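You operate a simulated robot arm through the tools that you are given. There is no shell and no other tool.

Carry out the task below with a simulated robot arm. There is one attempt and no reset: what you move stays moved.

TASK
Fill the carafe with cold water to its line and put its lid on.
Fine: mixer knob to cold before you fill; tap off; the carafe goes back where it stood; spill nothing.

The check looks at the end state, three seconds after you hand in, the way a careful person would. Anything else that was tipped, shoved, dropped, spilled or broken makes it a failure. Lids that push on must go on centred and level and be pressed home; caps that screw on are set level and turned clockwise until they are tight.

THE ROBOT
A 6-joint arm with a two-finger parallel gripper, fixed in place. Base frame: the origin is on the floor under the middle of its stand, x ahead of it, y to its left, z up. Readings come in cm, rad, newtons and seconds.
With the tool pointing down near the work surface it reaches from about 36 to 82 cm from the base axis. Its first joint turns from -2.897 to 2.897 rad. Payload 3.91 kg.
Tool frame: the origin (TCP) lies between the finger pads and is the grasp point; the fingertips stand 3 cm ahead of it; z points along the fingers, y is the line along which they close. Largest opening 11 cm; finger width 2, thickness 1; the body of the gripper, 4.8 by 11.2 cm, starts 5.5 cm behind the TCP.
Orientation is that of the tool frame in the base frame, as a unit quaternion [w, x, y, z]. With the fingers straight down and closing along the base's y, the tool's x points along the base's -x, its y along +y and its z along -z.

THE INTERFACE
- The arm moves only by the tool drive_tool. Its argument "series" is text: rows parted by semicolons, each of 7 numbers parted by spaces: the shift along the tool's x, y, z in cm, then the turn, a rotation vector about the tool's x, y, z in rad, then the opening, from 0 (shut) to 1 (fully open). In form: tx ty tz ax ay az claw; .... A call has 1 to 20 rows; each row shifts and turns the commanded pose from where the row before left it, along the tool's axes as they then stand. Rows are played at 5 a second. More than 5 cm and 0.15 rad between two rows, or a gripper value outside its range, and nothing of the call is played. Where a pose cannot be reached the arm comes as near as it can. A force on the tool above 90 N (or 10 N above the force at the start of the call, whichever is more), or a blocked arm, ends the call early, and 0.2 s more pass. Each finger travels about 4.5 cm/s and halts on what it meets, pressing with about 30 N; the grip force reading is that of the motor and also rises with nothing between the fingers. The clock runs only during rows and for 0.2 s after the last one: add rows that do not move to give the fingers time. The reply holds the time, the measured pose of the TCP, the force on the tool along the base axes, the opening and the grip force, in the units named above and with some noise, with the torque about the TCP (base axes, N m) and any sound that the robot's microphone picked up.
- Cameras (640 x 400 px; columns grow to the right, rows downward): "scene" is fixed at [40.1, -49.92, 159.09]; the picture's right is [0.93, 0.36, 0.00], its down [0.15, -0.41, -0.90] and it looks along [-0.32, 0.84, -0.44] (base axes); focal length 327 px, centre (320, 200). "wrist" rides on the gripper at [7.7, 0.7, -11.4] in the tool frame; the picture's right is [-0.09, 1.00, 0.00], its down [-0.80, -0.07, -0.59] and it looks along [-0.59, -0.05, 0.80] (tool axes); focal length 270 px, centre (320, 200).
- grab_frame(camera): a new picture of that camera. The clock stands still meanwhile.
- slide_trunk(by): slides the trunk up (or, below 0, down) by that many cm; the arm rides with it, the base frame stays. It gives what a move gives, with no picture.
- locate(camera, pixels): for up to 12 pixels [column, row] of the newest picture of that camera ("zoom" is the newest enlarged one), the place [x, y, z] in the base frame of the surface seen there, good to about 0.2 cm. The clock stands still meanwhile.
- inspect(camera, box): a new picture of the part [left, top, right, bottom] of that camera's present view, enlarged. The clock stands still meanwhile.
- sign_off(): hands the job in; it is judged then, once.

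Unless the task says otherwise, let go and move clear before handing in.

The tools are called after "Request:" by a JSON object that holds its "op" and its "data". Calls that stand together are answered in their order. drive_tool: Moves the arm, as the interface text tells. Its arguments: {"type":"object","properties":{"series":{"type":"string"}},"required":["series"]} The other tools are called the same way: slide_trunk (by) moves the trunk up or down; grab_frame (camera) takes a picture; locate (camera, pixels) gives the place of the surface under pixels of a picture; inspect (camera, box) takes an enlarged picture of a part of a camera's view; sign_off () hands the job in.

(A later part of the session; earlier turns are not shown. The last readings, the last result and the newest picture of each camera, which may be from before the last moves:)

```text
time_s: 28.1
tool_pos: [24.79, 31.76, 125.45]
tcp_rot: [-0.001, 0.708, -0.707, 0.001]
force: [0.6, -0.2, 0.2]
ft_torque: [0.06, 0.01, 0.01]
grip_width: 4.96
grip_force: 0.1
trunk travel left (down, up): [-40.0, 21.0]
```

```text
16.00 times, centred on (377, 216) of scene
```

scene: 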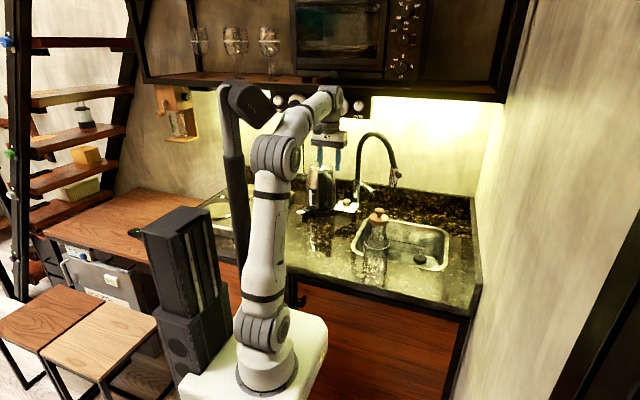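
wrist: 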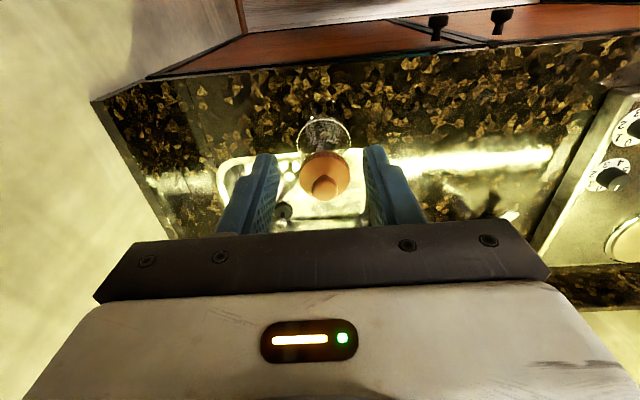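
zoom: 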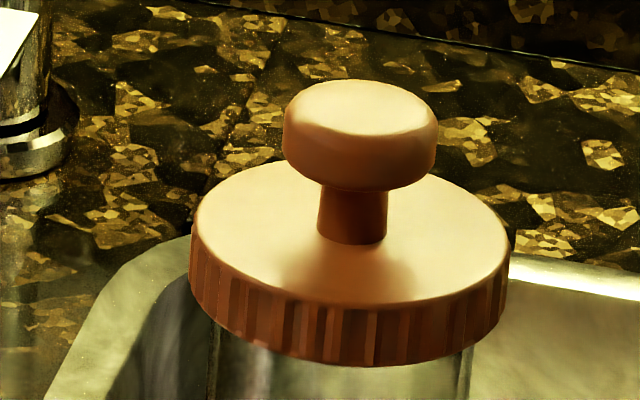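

The rim is ribbed like a screw cap, with a mushroom knob on top; the lid axis is about (25.0,40.9), the disc top at z=109.25 and its radius 3.0. I'll position over it, open to 8 cm, and turn the wrist back so I have a long counter-clockwise stroke.

Request:
{"op": "drive_tool", "data": {"series": "-3.05 -0.08 0 0 0 0 0.73; -3.05 -0.08 0 0 0 0 0.73; -3.05 -0.08 0 0 0 0 0.73; 0 0 0 0 0 0.1428 0.73; 0 0 0 0 0 0.1428 0.73; 0 0 0 0 0 0.1428 0.73; 0 0 0 0 0 0.1428 0.73; 0 0 0 0 0 0.1428 0.73; 0 0 0 0 0 0.1428 0.73; 0 0 0 0 0 0.1428 0.73; 0 0 0 0 0 0.1428 0.73; 0 0 0 0 0 0.1428 0.73; 0 0 0 0 0 0.1428 0.73; 0 0 0 0 0 0.1428 0.73; 0 0 0 0 0 0 0.73"}}

Request:
{"op": "grab_frame", "data": {"camera": "wrist"}}

Request:
{"op": "inspect", "data": {"camera": "scene", "box": [320, 120, 440, 300]}}

```text
time_s: 31.4
tool_pos: [25.23, 41.16, 125.38]
tcp_rot: [0.001, 0.0, 1.0, -0.001]
force: [0.0, -0.2, 0.2]
ft_torque: [0.01, -0.03, 0.01]
grip_width: 8.02
grip_force: 0.0
trunk travel left (down, up): [-40.0, 21.0]
```

```text
taken
```

wrist: 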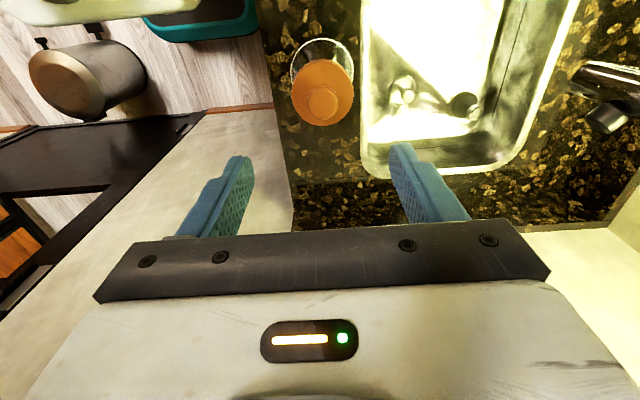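

```text
2.22 times, centred on (380, 210) of scene
```

zoom: 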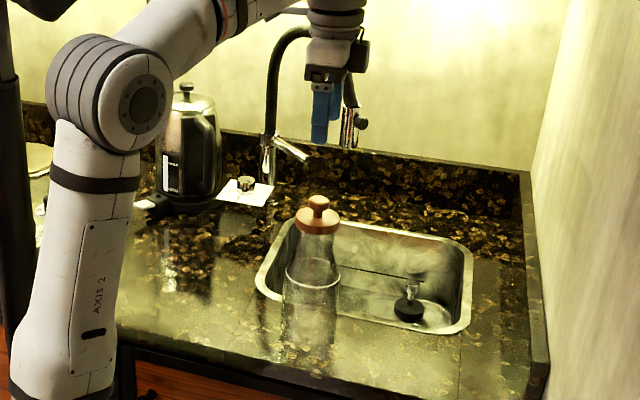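

I'll verify the lid's centre from this new viewpoint before descending, and also locate the drain and plug.

Request:
{"op": "locate", "data": {"camera": "wrist", "pixels": [[322, 102], [322, 92], [308, 102], [337, 102], [292, 92], [353, 92], [322, 62], [403, 92], [463, 105], [403, 78], [390, 95], [365, 165]]}}

Request:
{"op": "inspect", "data": {"camera": "wrist", "box": [280, 30, 480, 150]}}

```text
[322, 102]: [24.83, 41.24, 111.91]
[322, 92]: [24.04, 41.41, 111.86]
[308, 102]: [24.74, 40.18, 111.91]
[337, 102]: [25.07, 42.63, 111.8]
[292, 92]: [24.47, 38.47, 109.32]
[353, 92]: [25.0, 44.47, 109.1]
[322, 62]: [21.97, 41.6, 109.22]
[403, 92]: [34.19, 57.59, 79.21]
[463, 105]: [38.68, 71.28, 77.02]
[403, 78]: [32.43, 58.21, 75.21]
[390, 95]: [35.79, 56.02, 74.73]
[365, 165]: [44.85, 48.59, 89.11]
```

```text
3.20 times, centred on (380, 90) of wrist
```

zoom: 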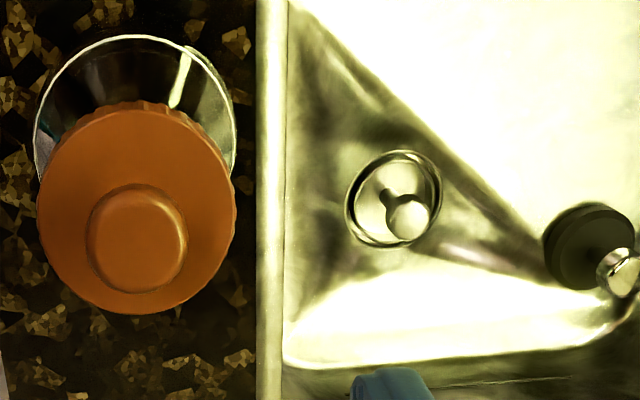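

The lid's centre is about (24.95,41.25). The drain with its little strainer knob is at (34,57.6) and the plug at (38.8,71), both away from the fill spot. I'll centre and descend around the lid's rim.

Request:
{"op": "drive_tool", "data": {"series": "0.27 0.1 0 0 0 0 0.73; 0 0 4 0 0 0 0.73; 0 0 4 0 0 0 0.73; 0 0 3.5 0 0 0 0.73; 0 0 1.5 0 0 0 0.73; 0 0 1.4 0 0 0 0.73; 0 0 0 0 0 0 0.73"}}

Request:
{"op": "inspect", "data": {"camera": "scene", "box": [345, 190, 410, 230]}}

Request:
{"op": "inspect", "data": {"camera": "wrist", "box": [220, 60, 420, 220]}}

```text
time_s: 33.0
tool_pos: [24.96, 41.41, 110.9]
tcp_rot: [0.0, -0.001, 1.0, 0.001]
force: [0.3, 0.8, 0.7]
ft_torque: [0.01, 0.0, 0.0]
grip_width: 8.06
grip_force: 0.0
trunk travel left (down, up): [-40.0, 21.0]
```

```text
9.85 times, centred on (378, 210) of scene
```

zoom: 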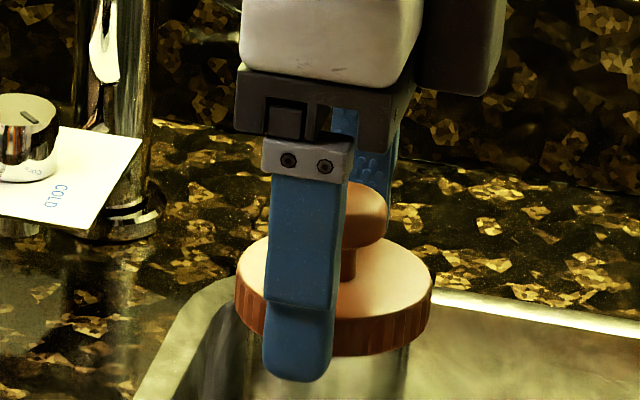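

```text
2.50 times, centred on (320, 140) of wrist
```

zoom: 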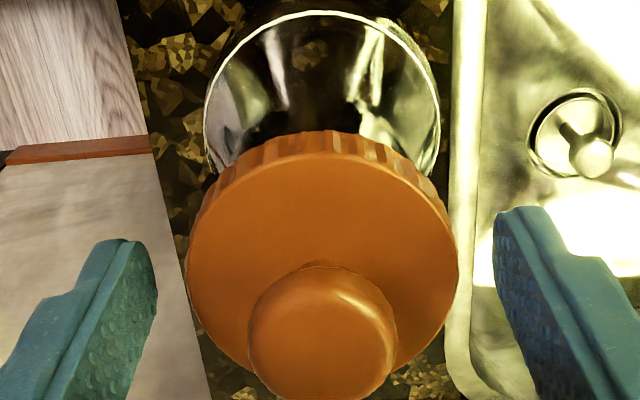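

The fingers straddle the lid evenly (gaps of 33 and 35 px). I'll close on the rim.

Request:
{"op": "drive_tool", "data": {"series": "0 0 0 0 0 0 0.4; 0 0 0 0 0 0 0.4; 0 0 0 0 0 0 0.4"}}

Request:
{"op": "inspect", "data": {"camera": "wrist", "box": [220, 60, 420, 220]}}

```text
time_s: 33.8
tool_pos: [25.01, 41.35, 110.99]
tcp_rot: [0.0, -0.001, 1.0, 0.0]
force: [-0.8, 0.8, -1.2]
ft_torque: [0.02, -0.02, -0.03]
grip_width: 6.18
grip_force: 29.8
trunk travel left (down, up): [-40.0, 21.0]
```

```text
2.50 times, centred on (320, 140) of wrist
```

zoom: 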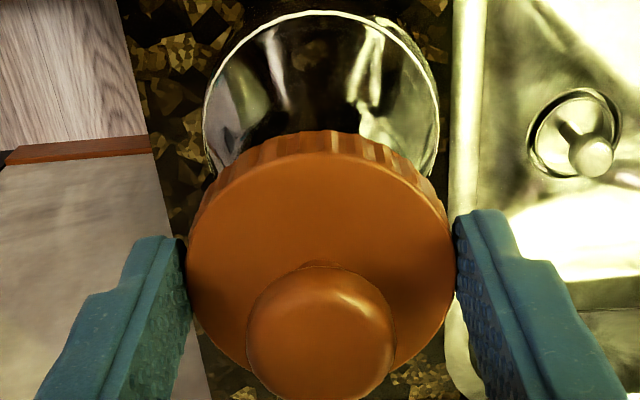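

The rim is gripped at 6.18 cm with no side load, so the carafe axis is at about (25.0,41.35). I'll try a small counter-clockwise twist and watch torque and force.

Request:
{"op": "drive_tool", "data": {"series": "0 0 0 0 0 -0.1 0.4; 0 0 0 0 0 -0.1 0.4; 0 0 0 0 0 -0.1 0.4; 0 0 0 0 0 -0.1 0.4"}}

Request:
{"op": "inspect", "data": {"camera": "wrist", "box": [220, 60, 420, 220]}}

```text
time_s: 34.8
tool_pos: [25.0, 41.21, 110.99]
tcp_rot: [0.0, -0.201, 0.98, 0.0]
force: [-0.2, 0.3, -0.1]
ft_torque: [-0.02, -0.02, 0.02]
grip_width: 6.17
grip_force: 30.1
trunk travel left (down, up): [-40.0, 21.0]
heard: snap
```

```text
2.50 times, centred on (320, 140) of wrist
```

zoom: 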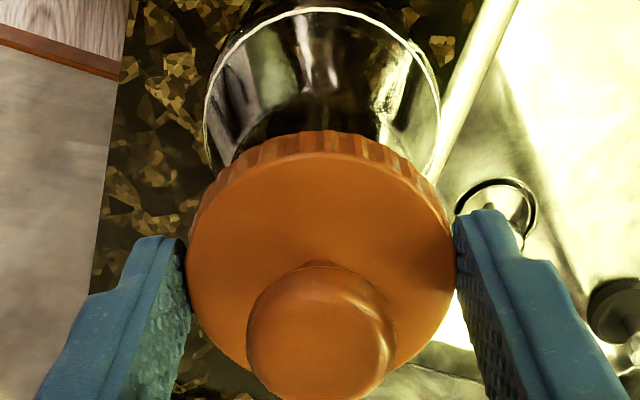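

A snap was heard and the lid turns freely, with force and torque near zero, so it may already be unseated. I'll lift gently by 0.4 cm and watch the vertical force.

Request:
{"op": "drive_tool", "data": {"series": "0 0 -0.2 0 0 0 0.4; 0 0 -0.2 0 0 0 0.4; 0 0 0 0 0 0 0.4"}}

Request:
{"op": "inspect", "data": {"camera": "scene", "box": [340, 190, 415, 290]}}

```text
time_s: 35.5
tool_pos: [25.04, 41.24, 111.52]
tcp_rot: [0.001, -0.199, 0.98, -0.001]
force: [0.1, 0.4, -0.4]
ft_torque: [-0.02, 0.02, -0.02]
grip_width: 6.16
grip_force: 30.6
trunk travel left (down, up): [-40.0, 21.0]
```

```text
4.00 times, centred on (378, 240) of scene
```

zoom: 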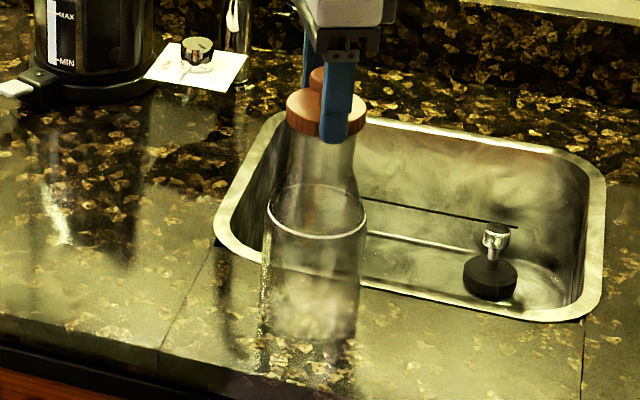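

There's no load in z, so the lid seems free. I'll lift 3 cm more and check that the carafe stays on the counter.

Request:
{"op": "drive_tool", "data": {"series": "0 0 -0.6 0 0 0 0.4; 0 0 -0.8 0 0 0 0.4; 0 0 -0.8 0 0 0 0.4; 0 0 -0.8 0 0 0 0.4; 0 0 0 0 0 0 0.4"}}

Request:
{"op": "inspect", "data": {"camera": "scene", "box": [340, 190, 415, 290]}}

Request:
{"op": "inspect", "data": {"camera": "scene", "box": [360, 190, 400, 230]}}

```text
time_s: 36.8
tool_pos: [24.79, 41.28, 114.32]
tcp_rot: [0.0, -0.2, 0.98, 0.0]
force: [0.4, 0.0, -0.9]
ft_torque: [0.01, -0.01, 0.01]
grip_width: 6.16
grip_force: 29.8
trunk travel left (down, up): [-40.0, 21.0]
```

```text
4.00 times, centred on (378, 240) of scene
```

zoom: 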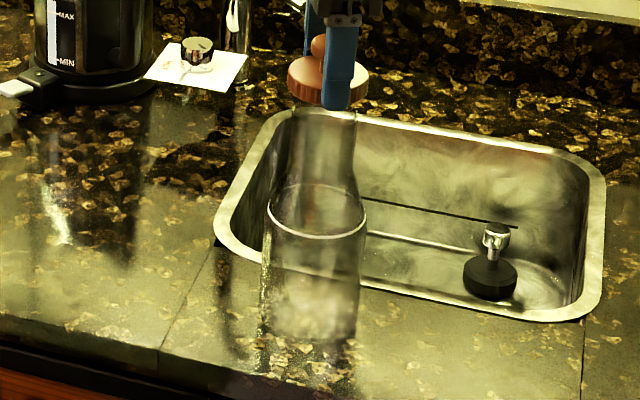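

```text
10.00 times, centred on (380, 210) of scene
```

zoom: 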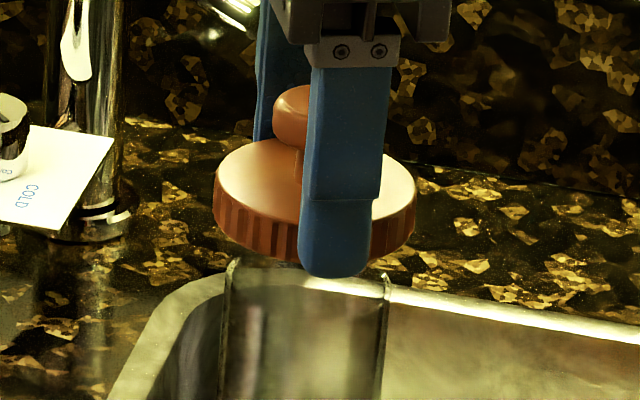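

The lid is off cleanly and the carafe hasn't moved. I'll check the lid's underside and the glass rim height, then set the lid on the clear counter at about (8,48).

Request:
{"op": "locate", "data": {"camera": "zoom", "pixels": [[250, 205], [255, 240], [270, 245], [232, 270], [385, 280], [300, 268], [290, 95], [260, 165]]}}

Request:
{"op": "drive_tool", "data": {"series": "0 0 -4 0 0 0 0.4; 0 0 -4 0 0 0 0.4; 0 0 0 0 0 0 0.4"}}

Request:
{"op": "inspect", "data": {"camera": "wrist", "box": [240, 40, 440, 200]}}

Request:
{"op": "inspect", "data": {"camera": "scene", "box": [350, 170, 410, 230]}}

```text
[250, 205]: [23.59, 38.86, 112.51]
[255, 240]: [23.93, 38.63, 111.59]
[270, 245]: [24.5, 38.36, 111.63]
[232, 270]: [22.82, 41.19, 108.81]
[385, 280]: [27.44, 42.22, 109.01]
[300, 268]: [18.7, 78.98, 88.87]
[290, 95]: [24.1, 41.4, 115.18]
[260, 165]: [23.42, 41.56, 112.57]
```

```text
time_s: 37.5
tool_pos: [25.01, 41.19, 122.53]
tcp_rot: [0.0, -0.199, 0.98, 0.0]
force: [0.3, 0.0, -0.1]
ft_torque: [0.01, -0.02, 0.02]
grip_width: 6.14
grip_force: 29.8
trunk travel left (down, up): [-40.0, 21.0]
```

```text
2.50 times, centred on (340, 120) of wrist
```

zoom: 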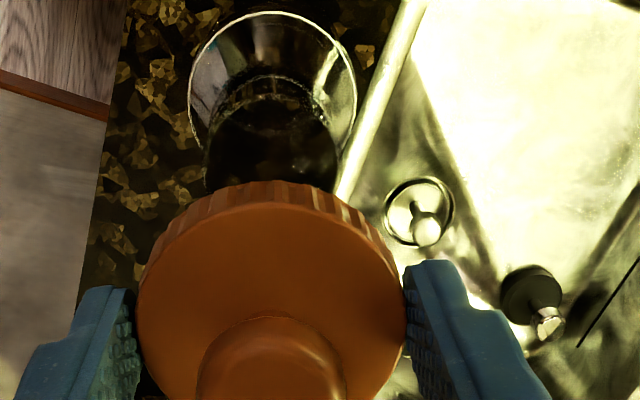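

```text
6.67 times, centred on (380, 200) of scene
```

zoom: 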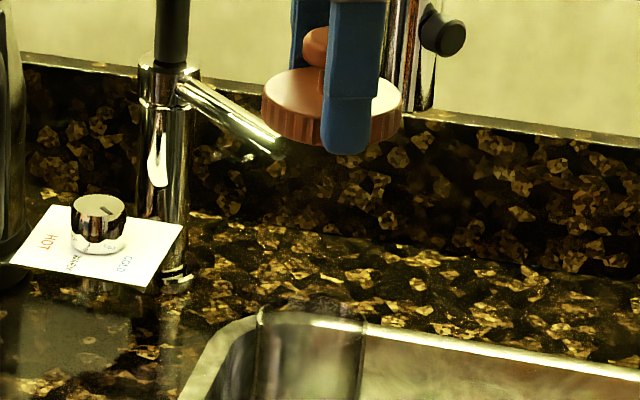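

The rim's bottom sits about level with my fingertips, and the glass rim is at z≈108.9. I'll carry the lid over to (8,48) and lower it to just above the counter.

Request:
{"op": "drive_tool", "data": {"series": "2.6 2.58 0 0 0 0 0.4; 2.6 2.58 0 0 0 0 0.4; 2.6 2.58 0 0 0 0 0.4; 2.6 2.58 0 0 0 0 0.4; 2.6 2.58 0 0 0 0 0.4; 0 0 4 0 0 0 0.4; 0 0 4 0 0 0 0.4; 0 0 4 0 0 0 0.4; 0 0 4 0 0 0 0.4; 0 0 4 0 0 0 0.4; 0 0 4 0 0 0 0.4; 0 0 3 0 0 0 0.4; 0 0 1.5 0 0 0 0.4; 0 0 0 0 0 0 0.4"}}

Request:
{"op": "inspect", "data": {"camera": "scene", "box": [300, 200, 400, 280]}}

```text
time_s: 40.5
tool_pos: [7.93, 48.24, 93.86]
tcp_rot: [-0.001, -0.199, 0.98, 0.0]
force: [0.6, 0.1, 0.4]
ft_torque: [-0.03, 0.0, 0.0]
grip_width: 6.17
grip_force: 30.3
trunk travel left (down, up): [-40.0, 21.0]
```

```text
5.00 times, centred on (350, 240) of scene
```

zoom: 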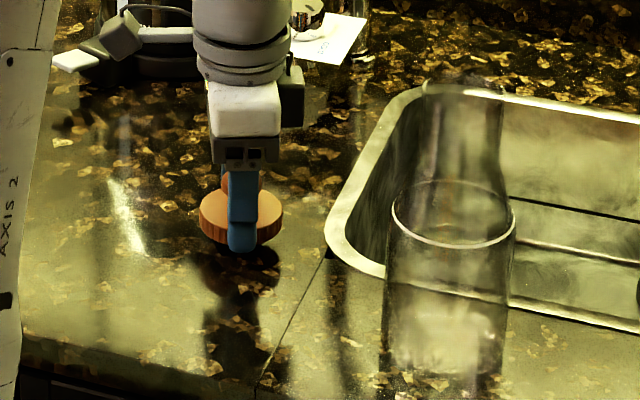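

The lid is at (7.9,48.2), z=93.9, over clear counter. I'll ease it down in small steps.

Request:
{"op": "drive_tool", "data": {"series": "0 0 0.7 0 0 0 0.4; 0 0 0.5 0 0 0 0.4; 0 0 0.25 0 0 0 0.4; 0 0 0 0 0 0 0.4"}}

Request:
{"op": "inspect", "data": {"camera": "scene", "box": [320, 225, 360, 255]}}

```text
time_s: 41.5
tool_pos: [7.88, 48.05, 92.33]
tcp_rot: [-0.001, -0.2, 0.98, 0.0]
force: [0.5, -0.1, 0.3]
ft_torque: [-0.01, 0.0, 0.0]
grip_width: 6.15
grip_force: 30.2
trunk travel left (down, up): [-40.0, 21.0]
```

```text
13.33 times, centred on (340, 240) of scene
```

zoom: 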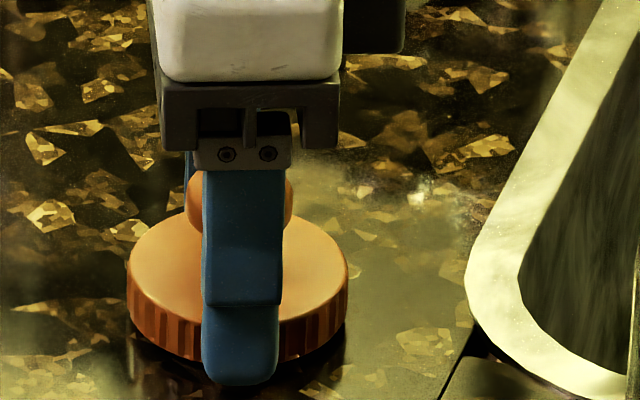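

It's just above the counter with no contact force. I'll lower another 0.2 cm and release, then rise.

Request:
{"op": "drive_tool", "data": {"series": "0 0 0.2 0 0 0 0.4; 0 0 0 0 0 0 0.4"}}

Request:
{"op": "drive_tool", "data": {"series": "0 0 0 0 0 0 0.62; 0 0 0 0 0 0 0.75; 0 0 0 0 0 0 0.75; 0 0 -2 0 0 0 0.75; 0 0 -4 0 0 0 0.75; 0 0 -4 0 0 0 0.75; 0 0 -4 0 0 0 0.75; 0 0 0 0 0 0 0.75"}}

Request:
{"op": "inspect", "data": {"camera": "scene", "box": [300, 200, 400, 280]}}

Request:
{"op": "grab_frame", "data": {"camera": "wrist"}}

```text
time_s: 42.1
tool_pos: [7.81, 48.02, 92.27]
tcp_rot: [0.0, -0.199, 0.98, 0.0]
force: [0.3, -0.5, -0.1]
ft_torque: [-0.01, -0.01, -0.05]
grip_width: 6.16
grip_force: 30.1
trunk travel left (down, up): [-40.0, 21.0]
```

```text
time_s: 44.0
tool_pos: [7.88, 47.94, 105.97]
tcp_rot: [0.001, -0.199, 0.98, -0.001]
force: [0.2, 0.5, -0.3]
ft_torque: [0.01, 0.0, 0.02]
grip_width: 8.24
grip_force: 0.0
trunk travel left (down, up): [-40.0, 21.0]
```

```text
5.00 times, centred on (350, 240) of scene
```

zoom: 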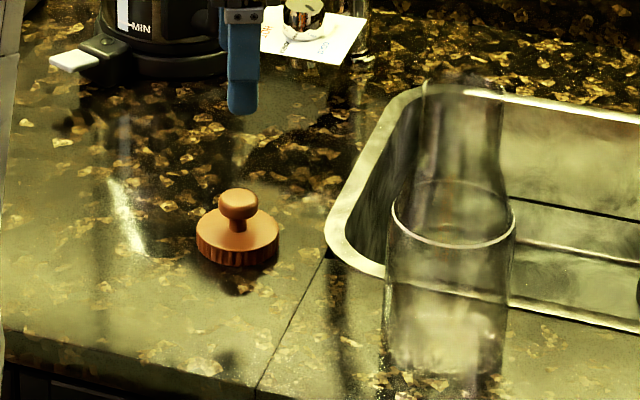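

```text
taken
```

wrist: 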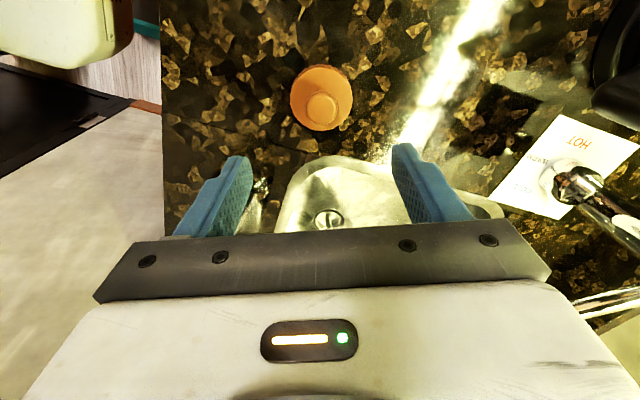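

The lid rests upright on the counter. Next I'll grasp the carafe with the tool tilted forward and the camera on top, so I'll rise and turn the wrist the other way to α=90° to see if it reaches.

Request:
{"op": "drive_tool", "data": {"series": "0 0 -4 0 0 0 0.9; 0 0 -4 0 0 0 0.9; 0 0 0 0 0 0.141 0.9; 0 0 0 0 0 0.141 0.9; 0 0 0 0 0 0.141 0.9; 0 0 0 0 0 0.141 0.9; 0 0 0 0 0 0.141 0.9; 0 0 0 0 0 0.141 0.9; 0 0 0 0 0 0.141 0.9; 0 0 0 0 0 0.141 0.9; 0 0 0 0 0 0.141 0.9; 0 0 0 0 0 0.141 0.9; 0 0 0 0 0 0.141 0.9; 0 0 0 0 0 0.141 0.9; 0 0 0 0 0 0.141 0.9; 0 0 0 0 0 0.141 0.9"}}

Request:
{"op": "grab_frame", "data": {"camera": "scene"}}

```text
time_s: 47.4
tool_pos: [11.16, 47.63, 114.28]
tcp_rot: [-0.006, 0.701, 0.714, -0.003]
force: [2.0, -0.1, -0.5]
ft_torque: [0.02, -0.02, 0.0]
grip_width: 9.89
grip_force: 0.1
out of reach, approached as far as the arm can: row 16
trunk travel left (down, up): [-40.0, 21.0]
```

```text
taken
```

scene: 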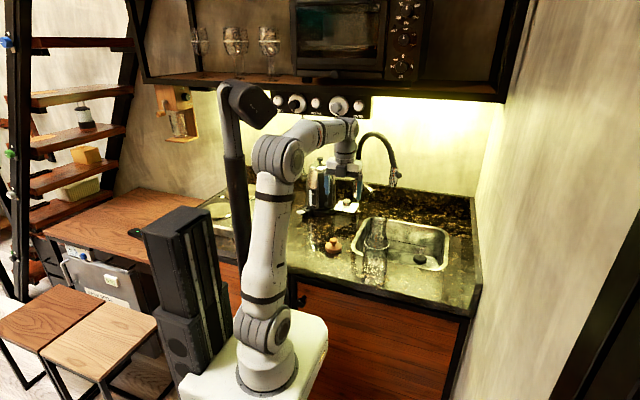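

The wrist hit its joint limit just as it reached that angle (row 16), so it can't go fully "camera outward" here. I'll turn back about 14° to heading 105°, which is inside the range, and see where the pose settles.

Request:
{"op": "drive_tool", "data": {"series": "0 0 0 0 0 -0.125 0.95; 0 0 0 0 0 -0.125 1; 0 0 0 0 0 0 1"}}

```text
time_s: 48.1
tool_pos: [11.08, 47.71, 114.07]
tcp_rot: [0.0, 0.614, 0.789, 0.0]
force: [-0.2, -0.2, 0.2]
ft_torque: [-0.02, 0.01, 0.02]
grip_width: 10.98
grip_force: 0.1
trunk travel left (down, up): [-40.0, 21.0]
```

The tool is now at heading 104° and back in range. I'll rise, carry it in front of the carafe at about (27.5,32), then tilt forward 45°.

Request:
{"op": "drive_tool", "data": {"series": "0 0 -4 0 0 0 1; -3.2 2.0 0 0 0 0 1; -3.2 2.0 0 0 0 0 1; -3.2 2.0 0 0 0 0 1; -3.2 2.0 0 0 0 0 1; -3.2 2.0 0 0 0 0 1; -3.2 2.0 0 0 0 0 1; 0 0 0 0 0.131 0 1; 0 0 0 0 0.131 0 1; 0 0 0 0 0.131 0 1; 0 0 0 0 0.131 0 1; 0 0 0 0 0.131 0 1; 0 0 0 0 0.131 0 1; 0 0 0 0 0 0 1"}}

Request:
{"op": "grab_frame", "data": {"camera": "scene"}}

Request:
{"op": "grab_frame", "data": {"camera": "wrist"}}

```text
time_s: 51.1
tool_pos: [27.58, 31.98, 118.14]
tcp_rot: [-0.302, 0.568, 0.728, 0.237]
force: [-0.8, 0.1, 0.5]
ft_torque: [-0.02, 0.0, -0.01]
grip_width: 10.99
grip_force: 0.0
trunk travel left (down, up): [-40.0, 21.0]
```

```text
taken
```

scene: 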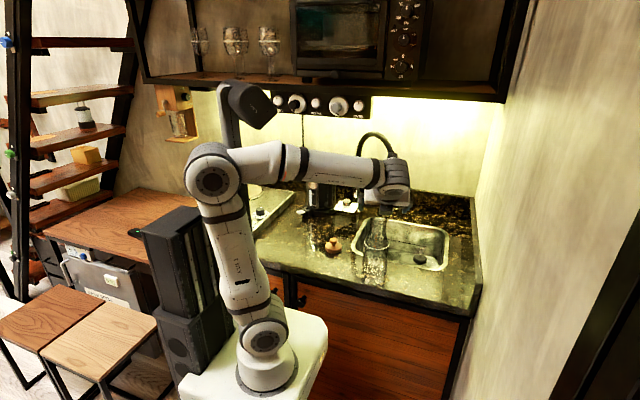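

```text
taken
```

wrist: 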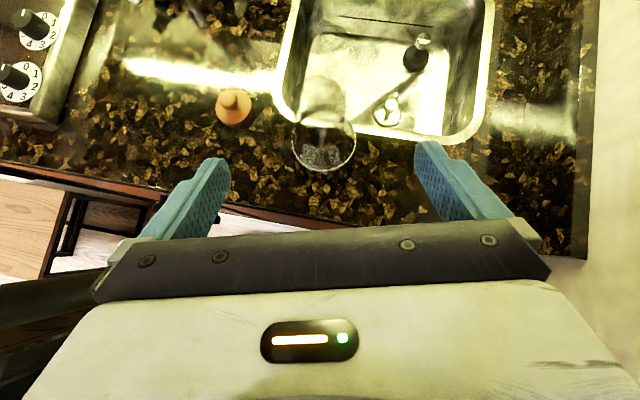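

The tilted view shows the carafe at (323,130) with its mouth near (322,95). I'll zoom in and locate it to set the grasp line.

Request:
{"op": "inspect", "data": {"camera": "wrist", "box": [260, 50, 390, 190]}}

Request:
{"op": "locate", "data": {"camera": "zoom", "pixels": [[320, 340], [220, 270], [430, 275], [240, 230], [410, 240], [320, 90], [270, 110], [375, 110], [320, 260], [265, 150], [385, 150], [320, 345]]}}

```text
2.86 times, centred on (325, 120) of wrist
```

zoom: 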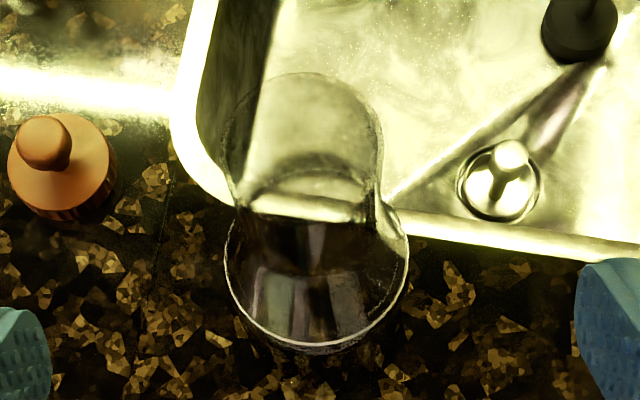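

```text
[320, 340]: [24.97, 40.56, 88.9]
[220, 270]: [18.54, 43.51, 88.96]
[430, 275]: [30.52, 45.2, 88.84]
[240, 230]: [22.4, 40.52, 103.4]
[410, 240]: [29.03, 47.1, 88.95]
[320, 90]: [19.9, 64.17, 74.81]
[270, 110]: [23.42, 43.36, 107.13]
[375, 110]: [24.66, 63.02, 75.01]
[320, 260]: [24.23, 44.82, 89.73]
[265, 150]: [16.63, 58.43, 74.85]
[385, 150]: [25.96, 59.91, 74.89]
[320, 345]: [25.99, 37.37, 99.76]
```

I'll line up on the carafe's axis at (25.0,41.3) and advance partway along the tool's axis with the fingers fully open, then look.

Request:
{"op": "drive_tool", "data": {"series": "-3.9 -0.12 0 0 0 0 1; -3.9 -0.12 0 0 0 0 1; 0 0 4 0 0 0 1; 0 0 4 0 0 0 1; 0 0 3 0 0 0 1; 0 0 0 0 0 0 1"}}

Request:
{"op": "grab_frame", "data": {"camera": "wrist"}}

Request:
{"op": "inspect", "data": {"camera": "scene", "box": [320, 180, 440, 300]}}

```text
time_s: 52.5
tool_pos: [26.78, 34.2, 104.8]
tcp_rot: [-0.302, 0.568, 0.729, 0.235]
force: [0.7, 0.7, 0.2]
ft_torque: [-0.03, 0.0, -0.04]
grip_width: 11.0
grip_force: 0.0
trunk travel left (down, up): [-40.0, 21.0]
```

```text
taken
```

wrist: 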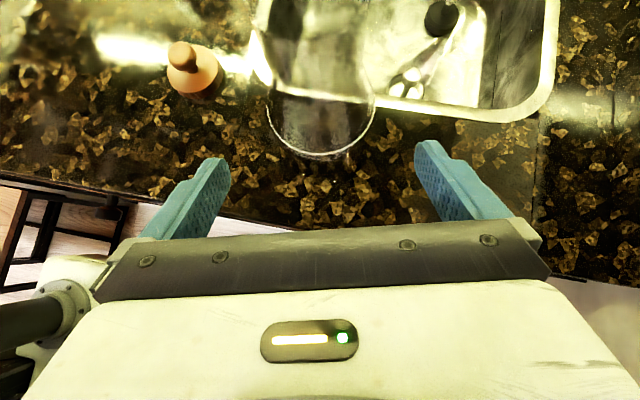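

```text
3.33 times, centred on (380, 240) of scene
```

zoom: 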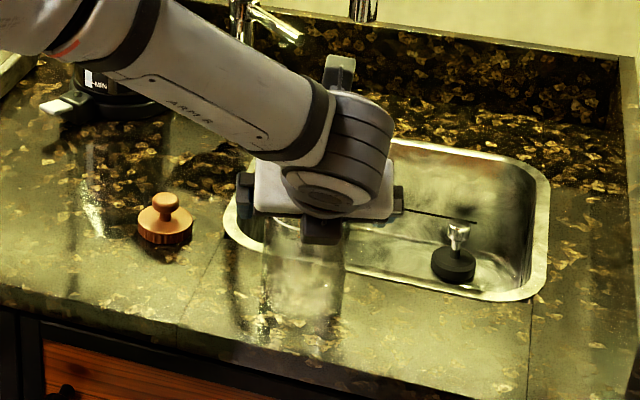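

The carafe is centred between the fingers (col 322). I'll advance the last 8.9 cm.

Request:
{"op": "drive_tool", "data": {"series": "0 0 3 0 0 0 1; 0 0 3 0 0 0 1; 0 0 2.0 0 0 0 1; 0 0 0.9 0 0 0 1; 0 0 0 0 0 0 1"}}

Request:
{"op": "grab_frame", "data": {"camera": "wrist"}}

Request:
{"op": "inspect", "data": {"camera": "scene", "box": [320, 180, 440, 300]}}

```text
time_s: 53.8
tool_pos: [25.06, 40.29, 98.2]
tcp_rot: [-0.301, 0.568, 0.729, 0.236]
force: [-0.5, -1.5, -0.6]
ft_torque: [0.0, -0.04, -0.02]
grip_width: 11.01
grip_force: 0.0
trunk travel left (down, up): [-40.0, 21.0]
```

```text
taken
```

wrist: 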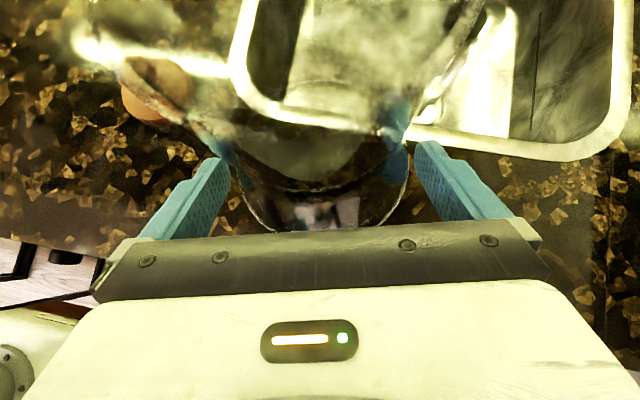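

```text
3.33 times, centred on (380, 240) of scene
```

zoom: 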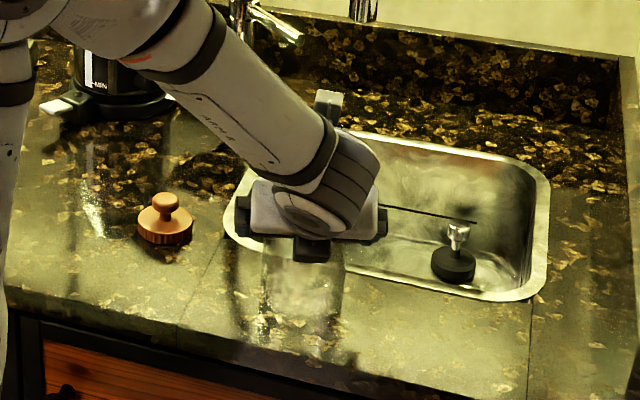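

I'm around the carafe with no contact forces. Closing the fingers on the body now.

Request:
{"op": "drive_tool", "data": {"series": "0 0 0 0 0 0 0.55; 0 0 0 0 0 0 0.55; 0 0 0 0 0 0 0.55; 0 0 0 0 0 0 0.55"}}

Request:
{"op": "grab_frame", "data": {"camera": "wrist"}}

```text
time_s: 54.8
tool_pos: [25.15, 40.31, 98.38]
tcp_rot: [-0.302, 0.567, 0.729, 0.236]
force: [1.9, 1.4, 1.6]
ft_torque: [-0.02, -0.03, -0.01]
grip_width: 8.34
grip_force: 29.8
trunk travel left (down, up): [-40.0, 21.0]
```

```text
taken
```

wrist: 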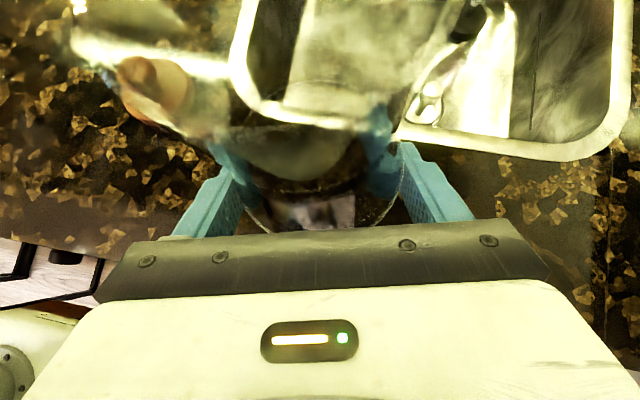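

Gripped at 8.34 cm, with the grasp pose at (25.15,40.31,98.38) noted for the return. Lifting straight up 3.5 cm.

Request:
{"op": "drive_tool", "data": {"series": "0.709 0 -0.705 0 0 0 0.55; 0.709 0 -0.705 0 0 0 0.55; 0.709 0 -0.705 0 0 0 0.55; 0.355 0 -0.353 0 0 0 0.55; 0 0 0 0 0 0 0.55"}}

Request:
{"op": "inspect", "data": {"camera": "scene", "box": [320, 180, 440, 300]}}

```text
time_s: 56.0
tool_pos: [25.37, 40.26, 101.98]
tcp_rot: [-0.303, 0.567, 0.729, 0.236]
force: [-0.2, -0.3, -4.9]
ft_torque: [-0.06, 0.0, -0.04]
grip_width: 8.33
grip_force: 30.2
trunk travel left (down, up): [-40.0, 21.0]
```

```text
3.33 times, centred on (380, 240) of scene
```

zoom: 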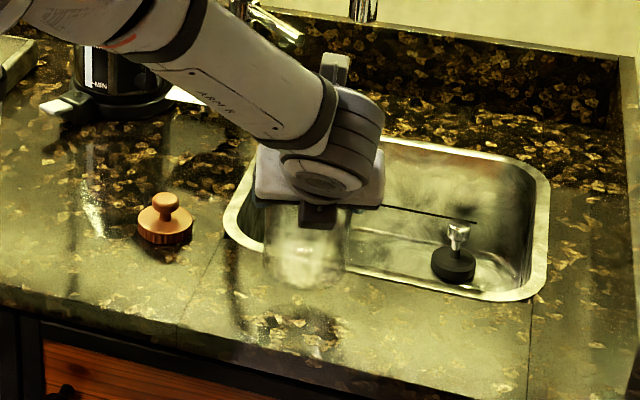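

The carafe hangs level at 4.9 N. I'll carry it over the front part of the sink (axis y≈57), staying clear of the spout.

Request:
{"op": "drive_tool", "data": {"series": "2.69 0.953 2.71 0 0 0 0.55; 2.69 0.953 2.71 0 0 0 0.55; 2.69 0.953 2.71 0 0 0 0.55; 2.69 0.953 2.71 0 0 0 0.55; 0 0 0 0 0 0 0.55"}}

Request:
{"op": "grab_frame", "data": {"camera": "wrist"}}

Request:
{"op": "inspect", "data": {"camera": "scene", "box": [310, 120, 470, 290]}}

```text
time_s: 57.1
tool_pos: [24.9, 56.13, 102.04]
tcp_rot: [-0.302, 0.568, 0.729, 0.235]
force: [0.3, 0.4, -4.2]
ft_torque: [-0.05, -0.01, -0.01]
grip_width: 8.36
grip_force: 30.5
trunk travel left (down, up): [-40.0, 21.0]
```

```text
taken
```

wrist: 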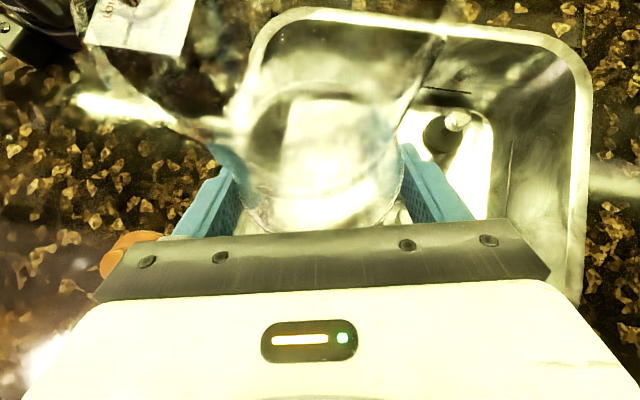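

```text
2.35 times, centred on (390, 205) of scene
```

zoom: 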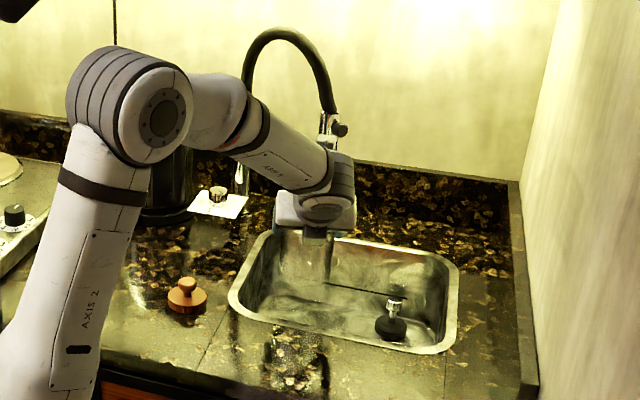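

Now I'll lower the carafe 11 cm into the sink here (its top goes below the spout outlet at z≈110.5).

Request:
{"op": "drive_tool", "data": {"series": "-2.6 0 2.585 0 0 0 0.55; -2.6 0 2.585 0 0 0 0.55; -2.6 0 2.585 0 0 0 0.55; 0 0 0 0 0 0 0.55"}}

Request:
{"op": "grab_frame", "data": {"camera": "wrist"}}

Request:
{"op": "inspect", "data": {"camera": "scene", "box": [340, 140, 440, 260]}}

```text
time_s: 58.1
tool_pos: [24.87, 55.96, 91.23]
tcp_rot: [-0.302, 0.567, 0.729, 0.235]
force: [-0.2, -0.5, -3.9]
ft_torque: [-0.02, 0.0, 0.0]
grip_width: 8.33
grip_force: 29.8
trunk travel left (down, up): [-40.0, 21.0]
```

```text
taken
```

wrist: 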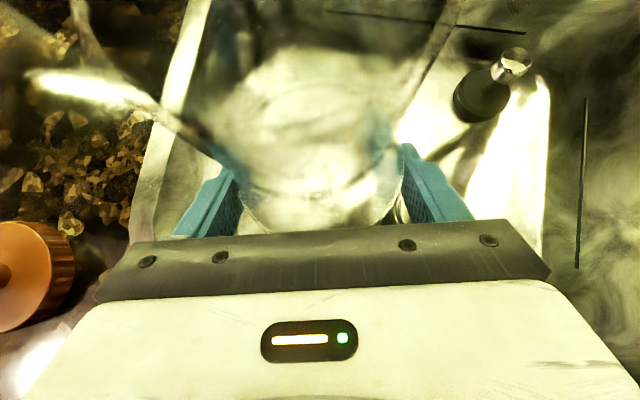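

```text
3.33 times, centred on (390, 200) of scene
```

zoom: 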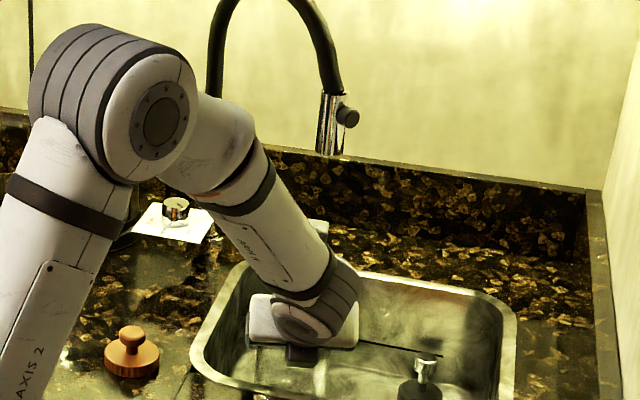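

I'll measure the spout head precisely from this scene zoom to place the mouth under it.

Request:
{"op": "inspect", "data": {"camera": "scene", "box": [375, 160, 405, 192]}}

Request:
{"op": "locate", "data": {"camera": "zoom", "pixels": [[275, 300], [300, 320], [330, 320], [360, 310], [290, 200], [330, 200], [370, 200], [300, 100], [340, 100], [320, 330], [265, 280], [310, 290]]}}

```text
12.50 times, centred on (390, 176) of scene
```

zoom: 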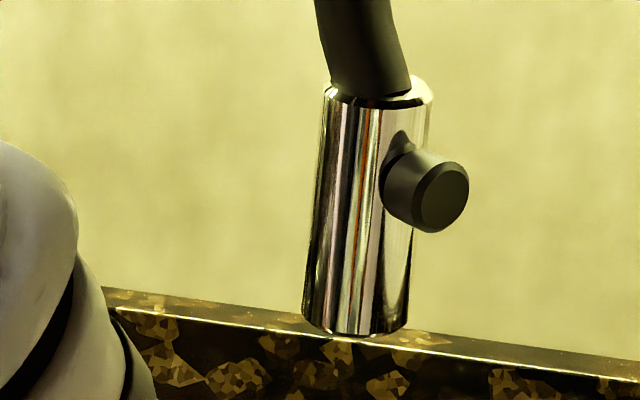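

```text
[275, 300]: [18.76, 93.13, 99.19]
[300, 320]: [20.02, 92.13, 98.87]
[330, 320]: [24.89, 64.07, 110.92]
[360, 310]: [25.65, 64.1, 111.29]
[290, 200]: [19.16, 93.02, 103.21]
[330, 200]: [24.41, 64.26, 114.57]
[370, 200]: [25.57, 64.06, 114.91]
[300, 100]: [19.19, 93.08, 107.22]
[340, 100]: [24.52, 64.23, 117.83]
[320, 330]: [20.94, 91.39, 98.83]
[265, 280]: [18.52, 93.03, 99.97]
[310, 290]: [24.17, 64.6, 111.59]
```

The head is vertical, with its outlet centre at about (25.3,65.6,110.5). I'll slide the carafe under it at this height, then check before lowering to the floor.

Request:
{"op": "drive_tool", "data": {"series": "1.93 0.907 1.943 0 0 0 0.55; 1.93 0.907 1.943 0 0 0 0.55; 1.94 0.907 1.944 0 0 0 0.55; 0 0 0 0 0 0 0.55"}}

Request:
{"op": "grab_frame", "data": {"camera": "wrist"}}

Request:
{"op": "inspect", "data": {"camera": "scene", "box": [340, 140, 440, 260]}}

```text
time_s: 59.1
tool_pos: [25.76, 64.54, 90.91]
tcp_rot: [-0.302, 0.567, 0.729, 0.235]
force: [-1.2, -0.1, -5.1]
ft_torque: [-0.05, -0.01, 0.0]
grip_width: 8.32
grip_force: 30.2
trunk travel left (down, up): [-40.0, 21.0]
```

```text
taken
```

wrist: 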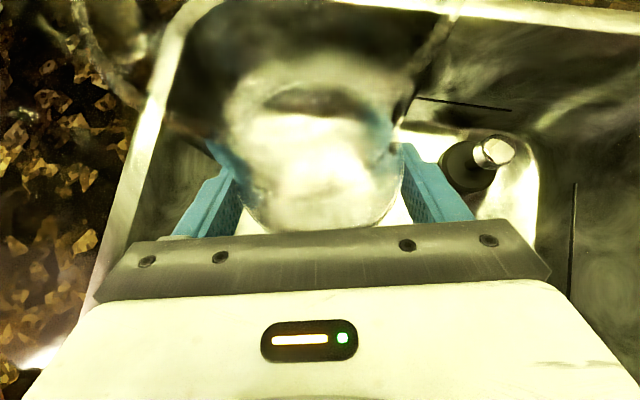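

```text
3.33 times, centred on (390, 200) of scene
```

zoom: 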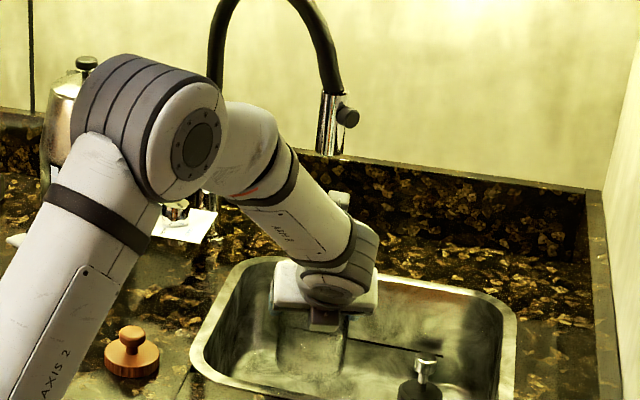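

The carafe is under the spout with clear margins. I'll lower 6 cm, then feel for the floor in small steps.

Request:
{"op": "drive_tool", "data": {"series": "-2.127 0 2.115 0 0 0 0.55; -2.127 0 2.115 0 0 0 0.55; 0 0 0 0 0 0 0.55"}}

Request:
{"op": "drive_tool", "data": {"series": "-0.142 0 0.141 0 0 0 0.55; 0 0 0 0 0 0 0.55"}}

```text
time_s: 60.0
tool_pos: [25.85, 64.69, 84.76]
tcp_rot: [-0.302, 0.567, 0.73, 0.235]
force: [0.5, 0.1, -4.0]
ft_torque: [-0.07, 0.0, -0.04]
grip_width: 8.33
grip_force: 29.7
trunk travel left (down, up): [-40.0, 21.0]
```

```text
time_s: 60.5
tool_pos: [25.77, 64.63, 84.69]
tcp_rot: [-0.302, 0.567, 0.729, 0.235]
force: [-0.3, 0.0, -3.3]
ft_torque: [-0.02, -0.03, 0.04]
grip_width: 8.31
grip_force: 30.2
trunk travel left (down, up): [-40.0, 21.0]
```

Contact isn't made yet (still about -4 N). I'll continue in 0.2 cm steps.

Request:
{"op": "drive_tool", "data": {"series": "-0.142 0 0.141 0 0 0 0.55; 0 0 0 0 0 0 0.55"}}

Request:
{"op": "drive_tool", "data": {"series": "-0.107 0 0.106 0 0 0 0.55; 0 0 0 0 0 0 0.55"}}

```text
time_s: 61.1
tool_pos: [25.69, 64.64, 84.48]
tcp_rot: [-0.302, 0.568, 0.729, 0.235]
force: [-0.2, -0.4, -4.5]
ft_torque: [-0.01, 0.01, -0.01]
grip_width: 8.34
grip_force: 30.1
trunk travel left (down, up): [-40.0, 21.0]
```

```text
time_s: 61.8
tool_pos: [25.79, 64.73, 84.37]
tcp_rot: [-0.302, 0.567, 0.729, 0.235]
force: [-0.2, -0.1, -4.9]
ft_torque: [-0.07, -0.02, -0.02]
grip_width: 8.32
grip_force: 30.3
trunk travel left (down, up): [-40.0, 21.0]
```

Request:
{"op": "drive_tool", "data": {"series": "-0.107 0 0.106 0 0 0 0.55; 0 0 0 0 0 0 0.55"}}

Request:
{"op": "drive_tool", "data": {"series": "-0.107 0 0.106 0 0 0 0.55; 0 0 0 0 0 0 0.55"}}

```text
time_s: 62.4
tool_pos: [25.77, 64.84, 84.3]
tcp_rot: [-0.303, 0.567, 0.729, 0.236]
force: [1.2, 0.5, 3.1]
ft_torque: [-0.13, -0.07, 0.01]
grip_width: 8.32
grip_force: 30.1
trunk travel left (down, up): [-40.0, 21.0]
```

```text
time_s: 63.0
tool_pos: [25.85, 64.63, 84.33]
tcp_rot: [-0.303, 0.567, 0.728, 0.237]
force: [2.7, 2.1, 9.2]
ft_torque: [-0.14, -0.01, 0.02]
grip_width: 8.34
grip_force: 29.9
trunk travel left (down, up): [-40.0, 21.0]
```

The carafe is standing on the sink floor (+9 N). I'll relieve the push, open, and back out along the tool's axis.

Request:
{"op": "drive_tool", "data": {"series": "0.1 0 -0.1 0 0 0 0.55; 0 0 0 0 0 0 0.8; 0 0 0 0 0 0 1; 0 0 0 0 0 0 1; 0 0 0 0 0 0 1"}}

Request:
{"op": "inspect", "data": {"camera": "scene", "box": [340, 140, 440, 260]}}

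Request:
{"op": "grab_frame", "data": {"camera": "wrist"}}

```text
time_s: 64.2
tool_pos: [25.8, 64.64, 84.29]
tcp_rot: [-0.302, 0.567, 0.729, 0.236]
force: [0.3, -1.0, -0.2]
ft_torque: [-0.03, -0.03, 0.05]
grip_width: 10.99
grip_force: 0.0
trunk travel left (down, up): [-40.0, 21.0]
```

```text
3.33 times, centred on (390, 200) of scene
```

zoom: 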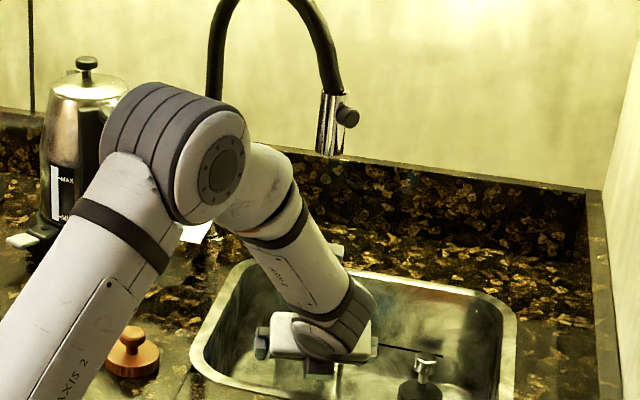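

```text
taken
```

wrist: 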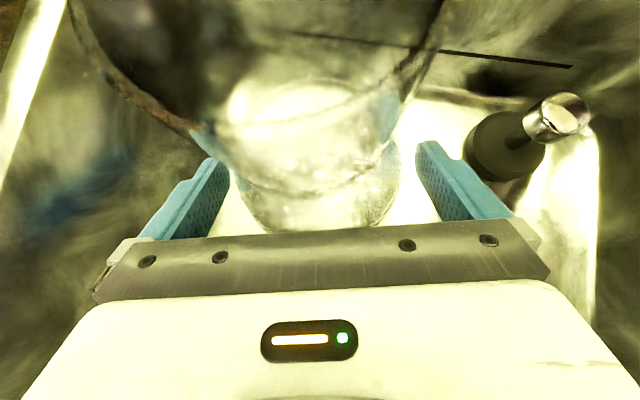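

Released cleanly and the carafe stands between the open fingers. Backing out 20 cm along the tool's axis.

Request:
{"op": "drive_tool", "data": {"series": "0 0 -2 0 0 0 1; 0 0 -4 0 0 0 1; 0 0 -4 0 0 0 1; 0 0 -4 0 0 0 1; 0 0 -4 0 0 0 1; 0 0 -4 0 0 0 1; 0 0 0 0 0 0 1"}}

Request:
{"op": "grab_frame", "data": {"camera": "wrist"}}

Request:
{"op": "grab_frame", "data": {"camera": "scene"}}

```text
time_s: 65.8
tool_pos: [29.58, 49.87, 100.01]
tcp_rot: [-0.302, 0.567, 0.73, 0.235]
force: [0.2, 0.0, -1.0]
ft_torque: [0.01, -0.02, -0.01]
grip_width: 11.02
grip_force: 0.0
trunk travel left (down, up): [-40.0, 21.0]
```

```text
taken
```

wrist: 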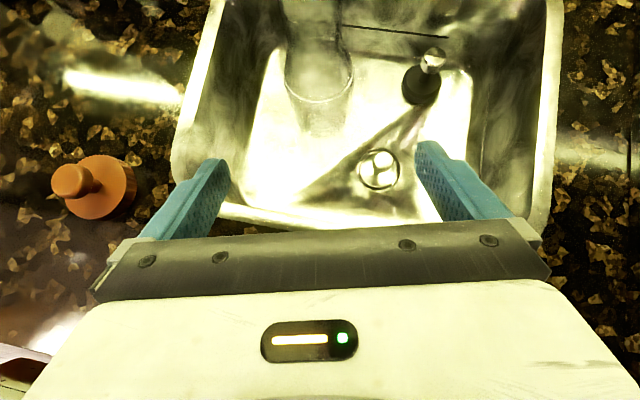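

```text
taken
```

scene: 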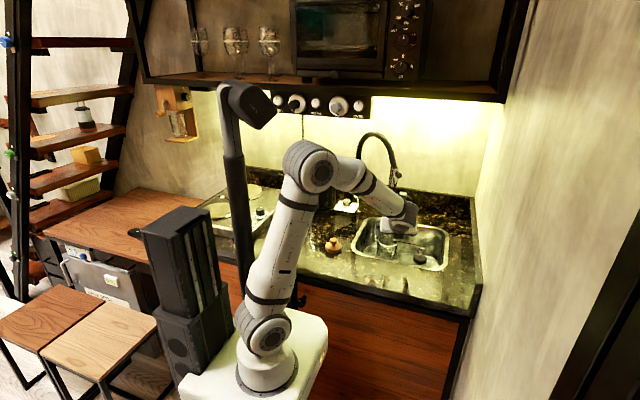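

The carafe stands well in the sink. Next I need to know how the tap's lever moves, so I'll zoom in on the tap body and lever.

Request:
{"op": "inspect", "data": {"camera": "scene", "box": [345, 170, 385, 200]}}

Request:
{"op": "inspect", "data": {"camera": "scene", "box": [335, 160, 415, 270]}}

```text
13.33 times, centred on (365, 185) of scene
```

zoom: 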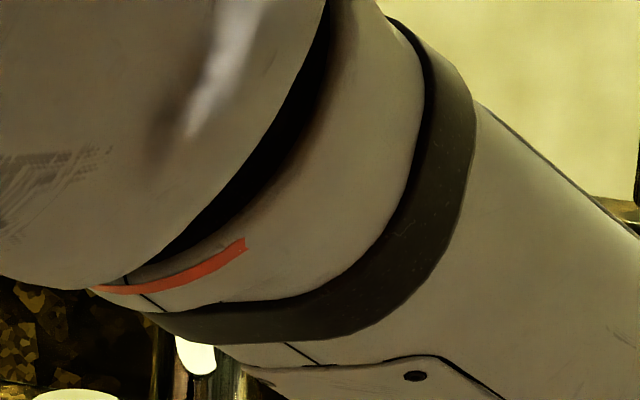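

```text
3.64 times, centred on (375, 215) of scene
```

zoom: 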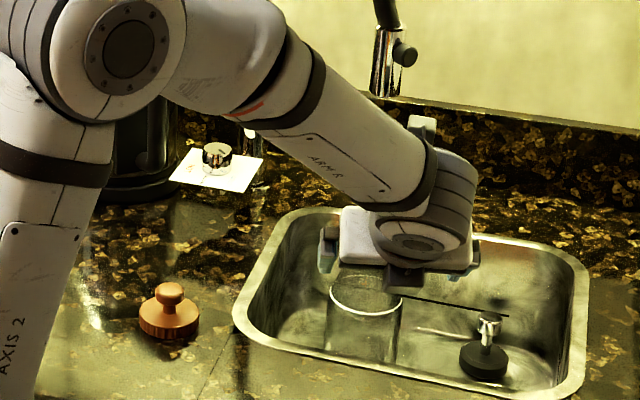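

The arm hides the lever. I'll back the arm away and up so the scene camera can see the tap body closely.

Request:
{"op": "drive_tool", "data": {"series": "0 0 -4 0 0 0 1; 0 0 -4 0 0 0 1; 0 0 -4 0 0 0 1; 0 0 -4 0 0 0 1; 0 0 0 0 0 0 1"}}

Request:
{"op": "inspect", "data": {"camera": "scene", "box": [345, 170, 385, 200]}}

Request:
{"op": "grab_frame", "data": {"camera": "wrist"}}

```text
time_s: 67.0
tool_pos: [32.1, 38.55, 111.01]
tcp_rot: [-0.302, 0.568, 0.728, 0.236]
force: [0.2, -0.7, 0.3]
ft_torque: [-0.01, 0.0, 0.02]
grip_width: 10.99
grip_force: 0.0
trunk travel left (down, up): [-40.0, 21.0]
```

```text
13.33 times, centred on (365, 185) of scene
```

zoom: 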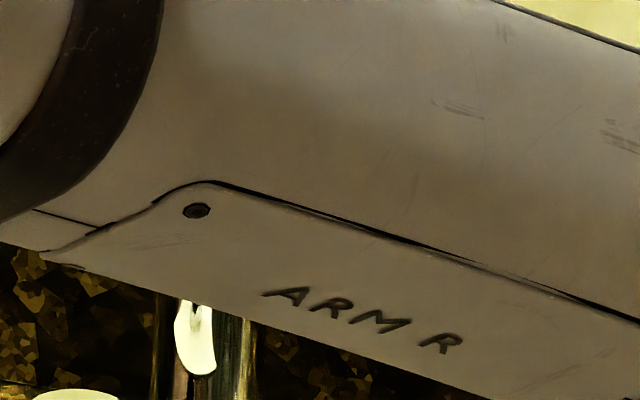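

```text
taken
```

wrist: 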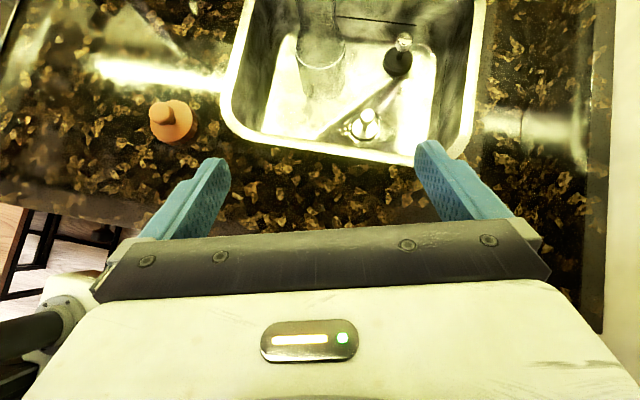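

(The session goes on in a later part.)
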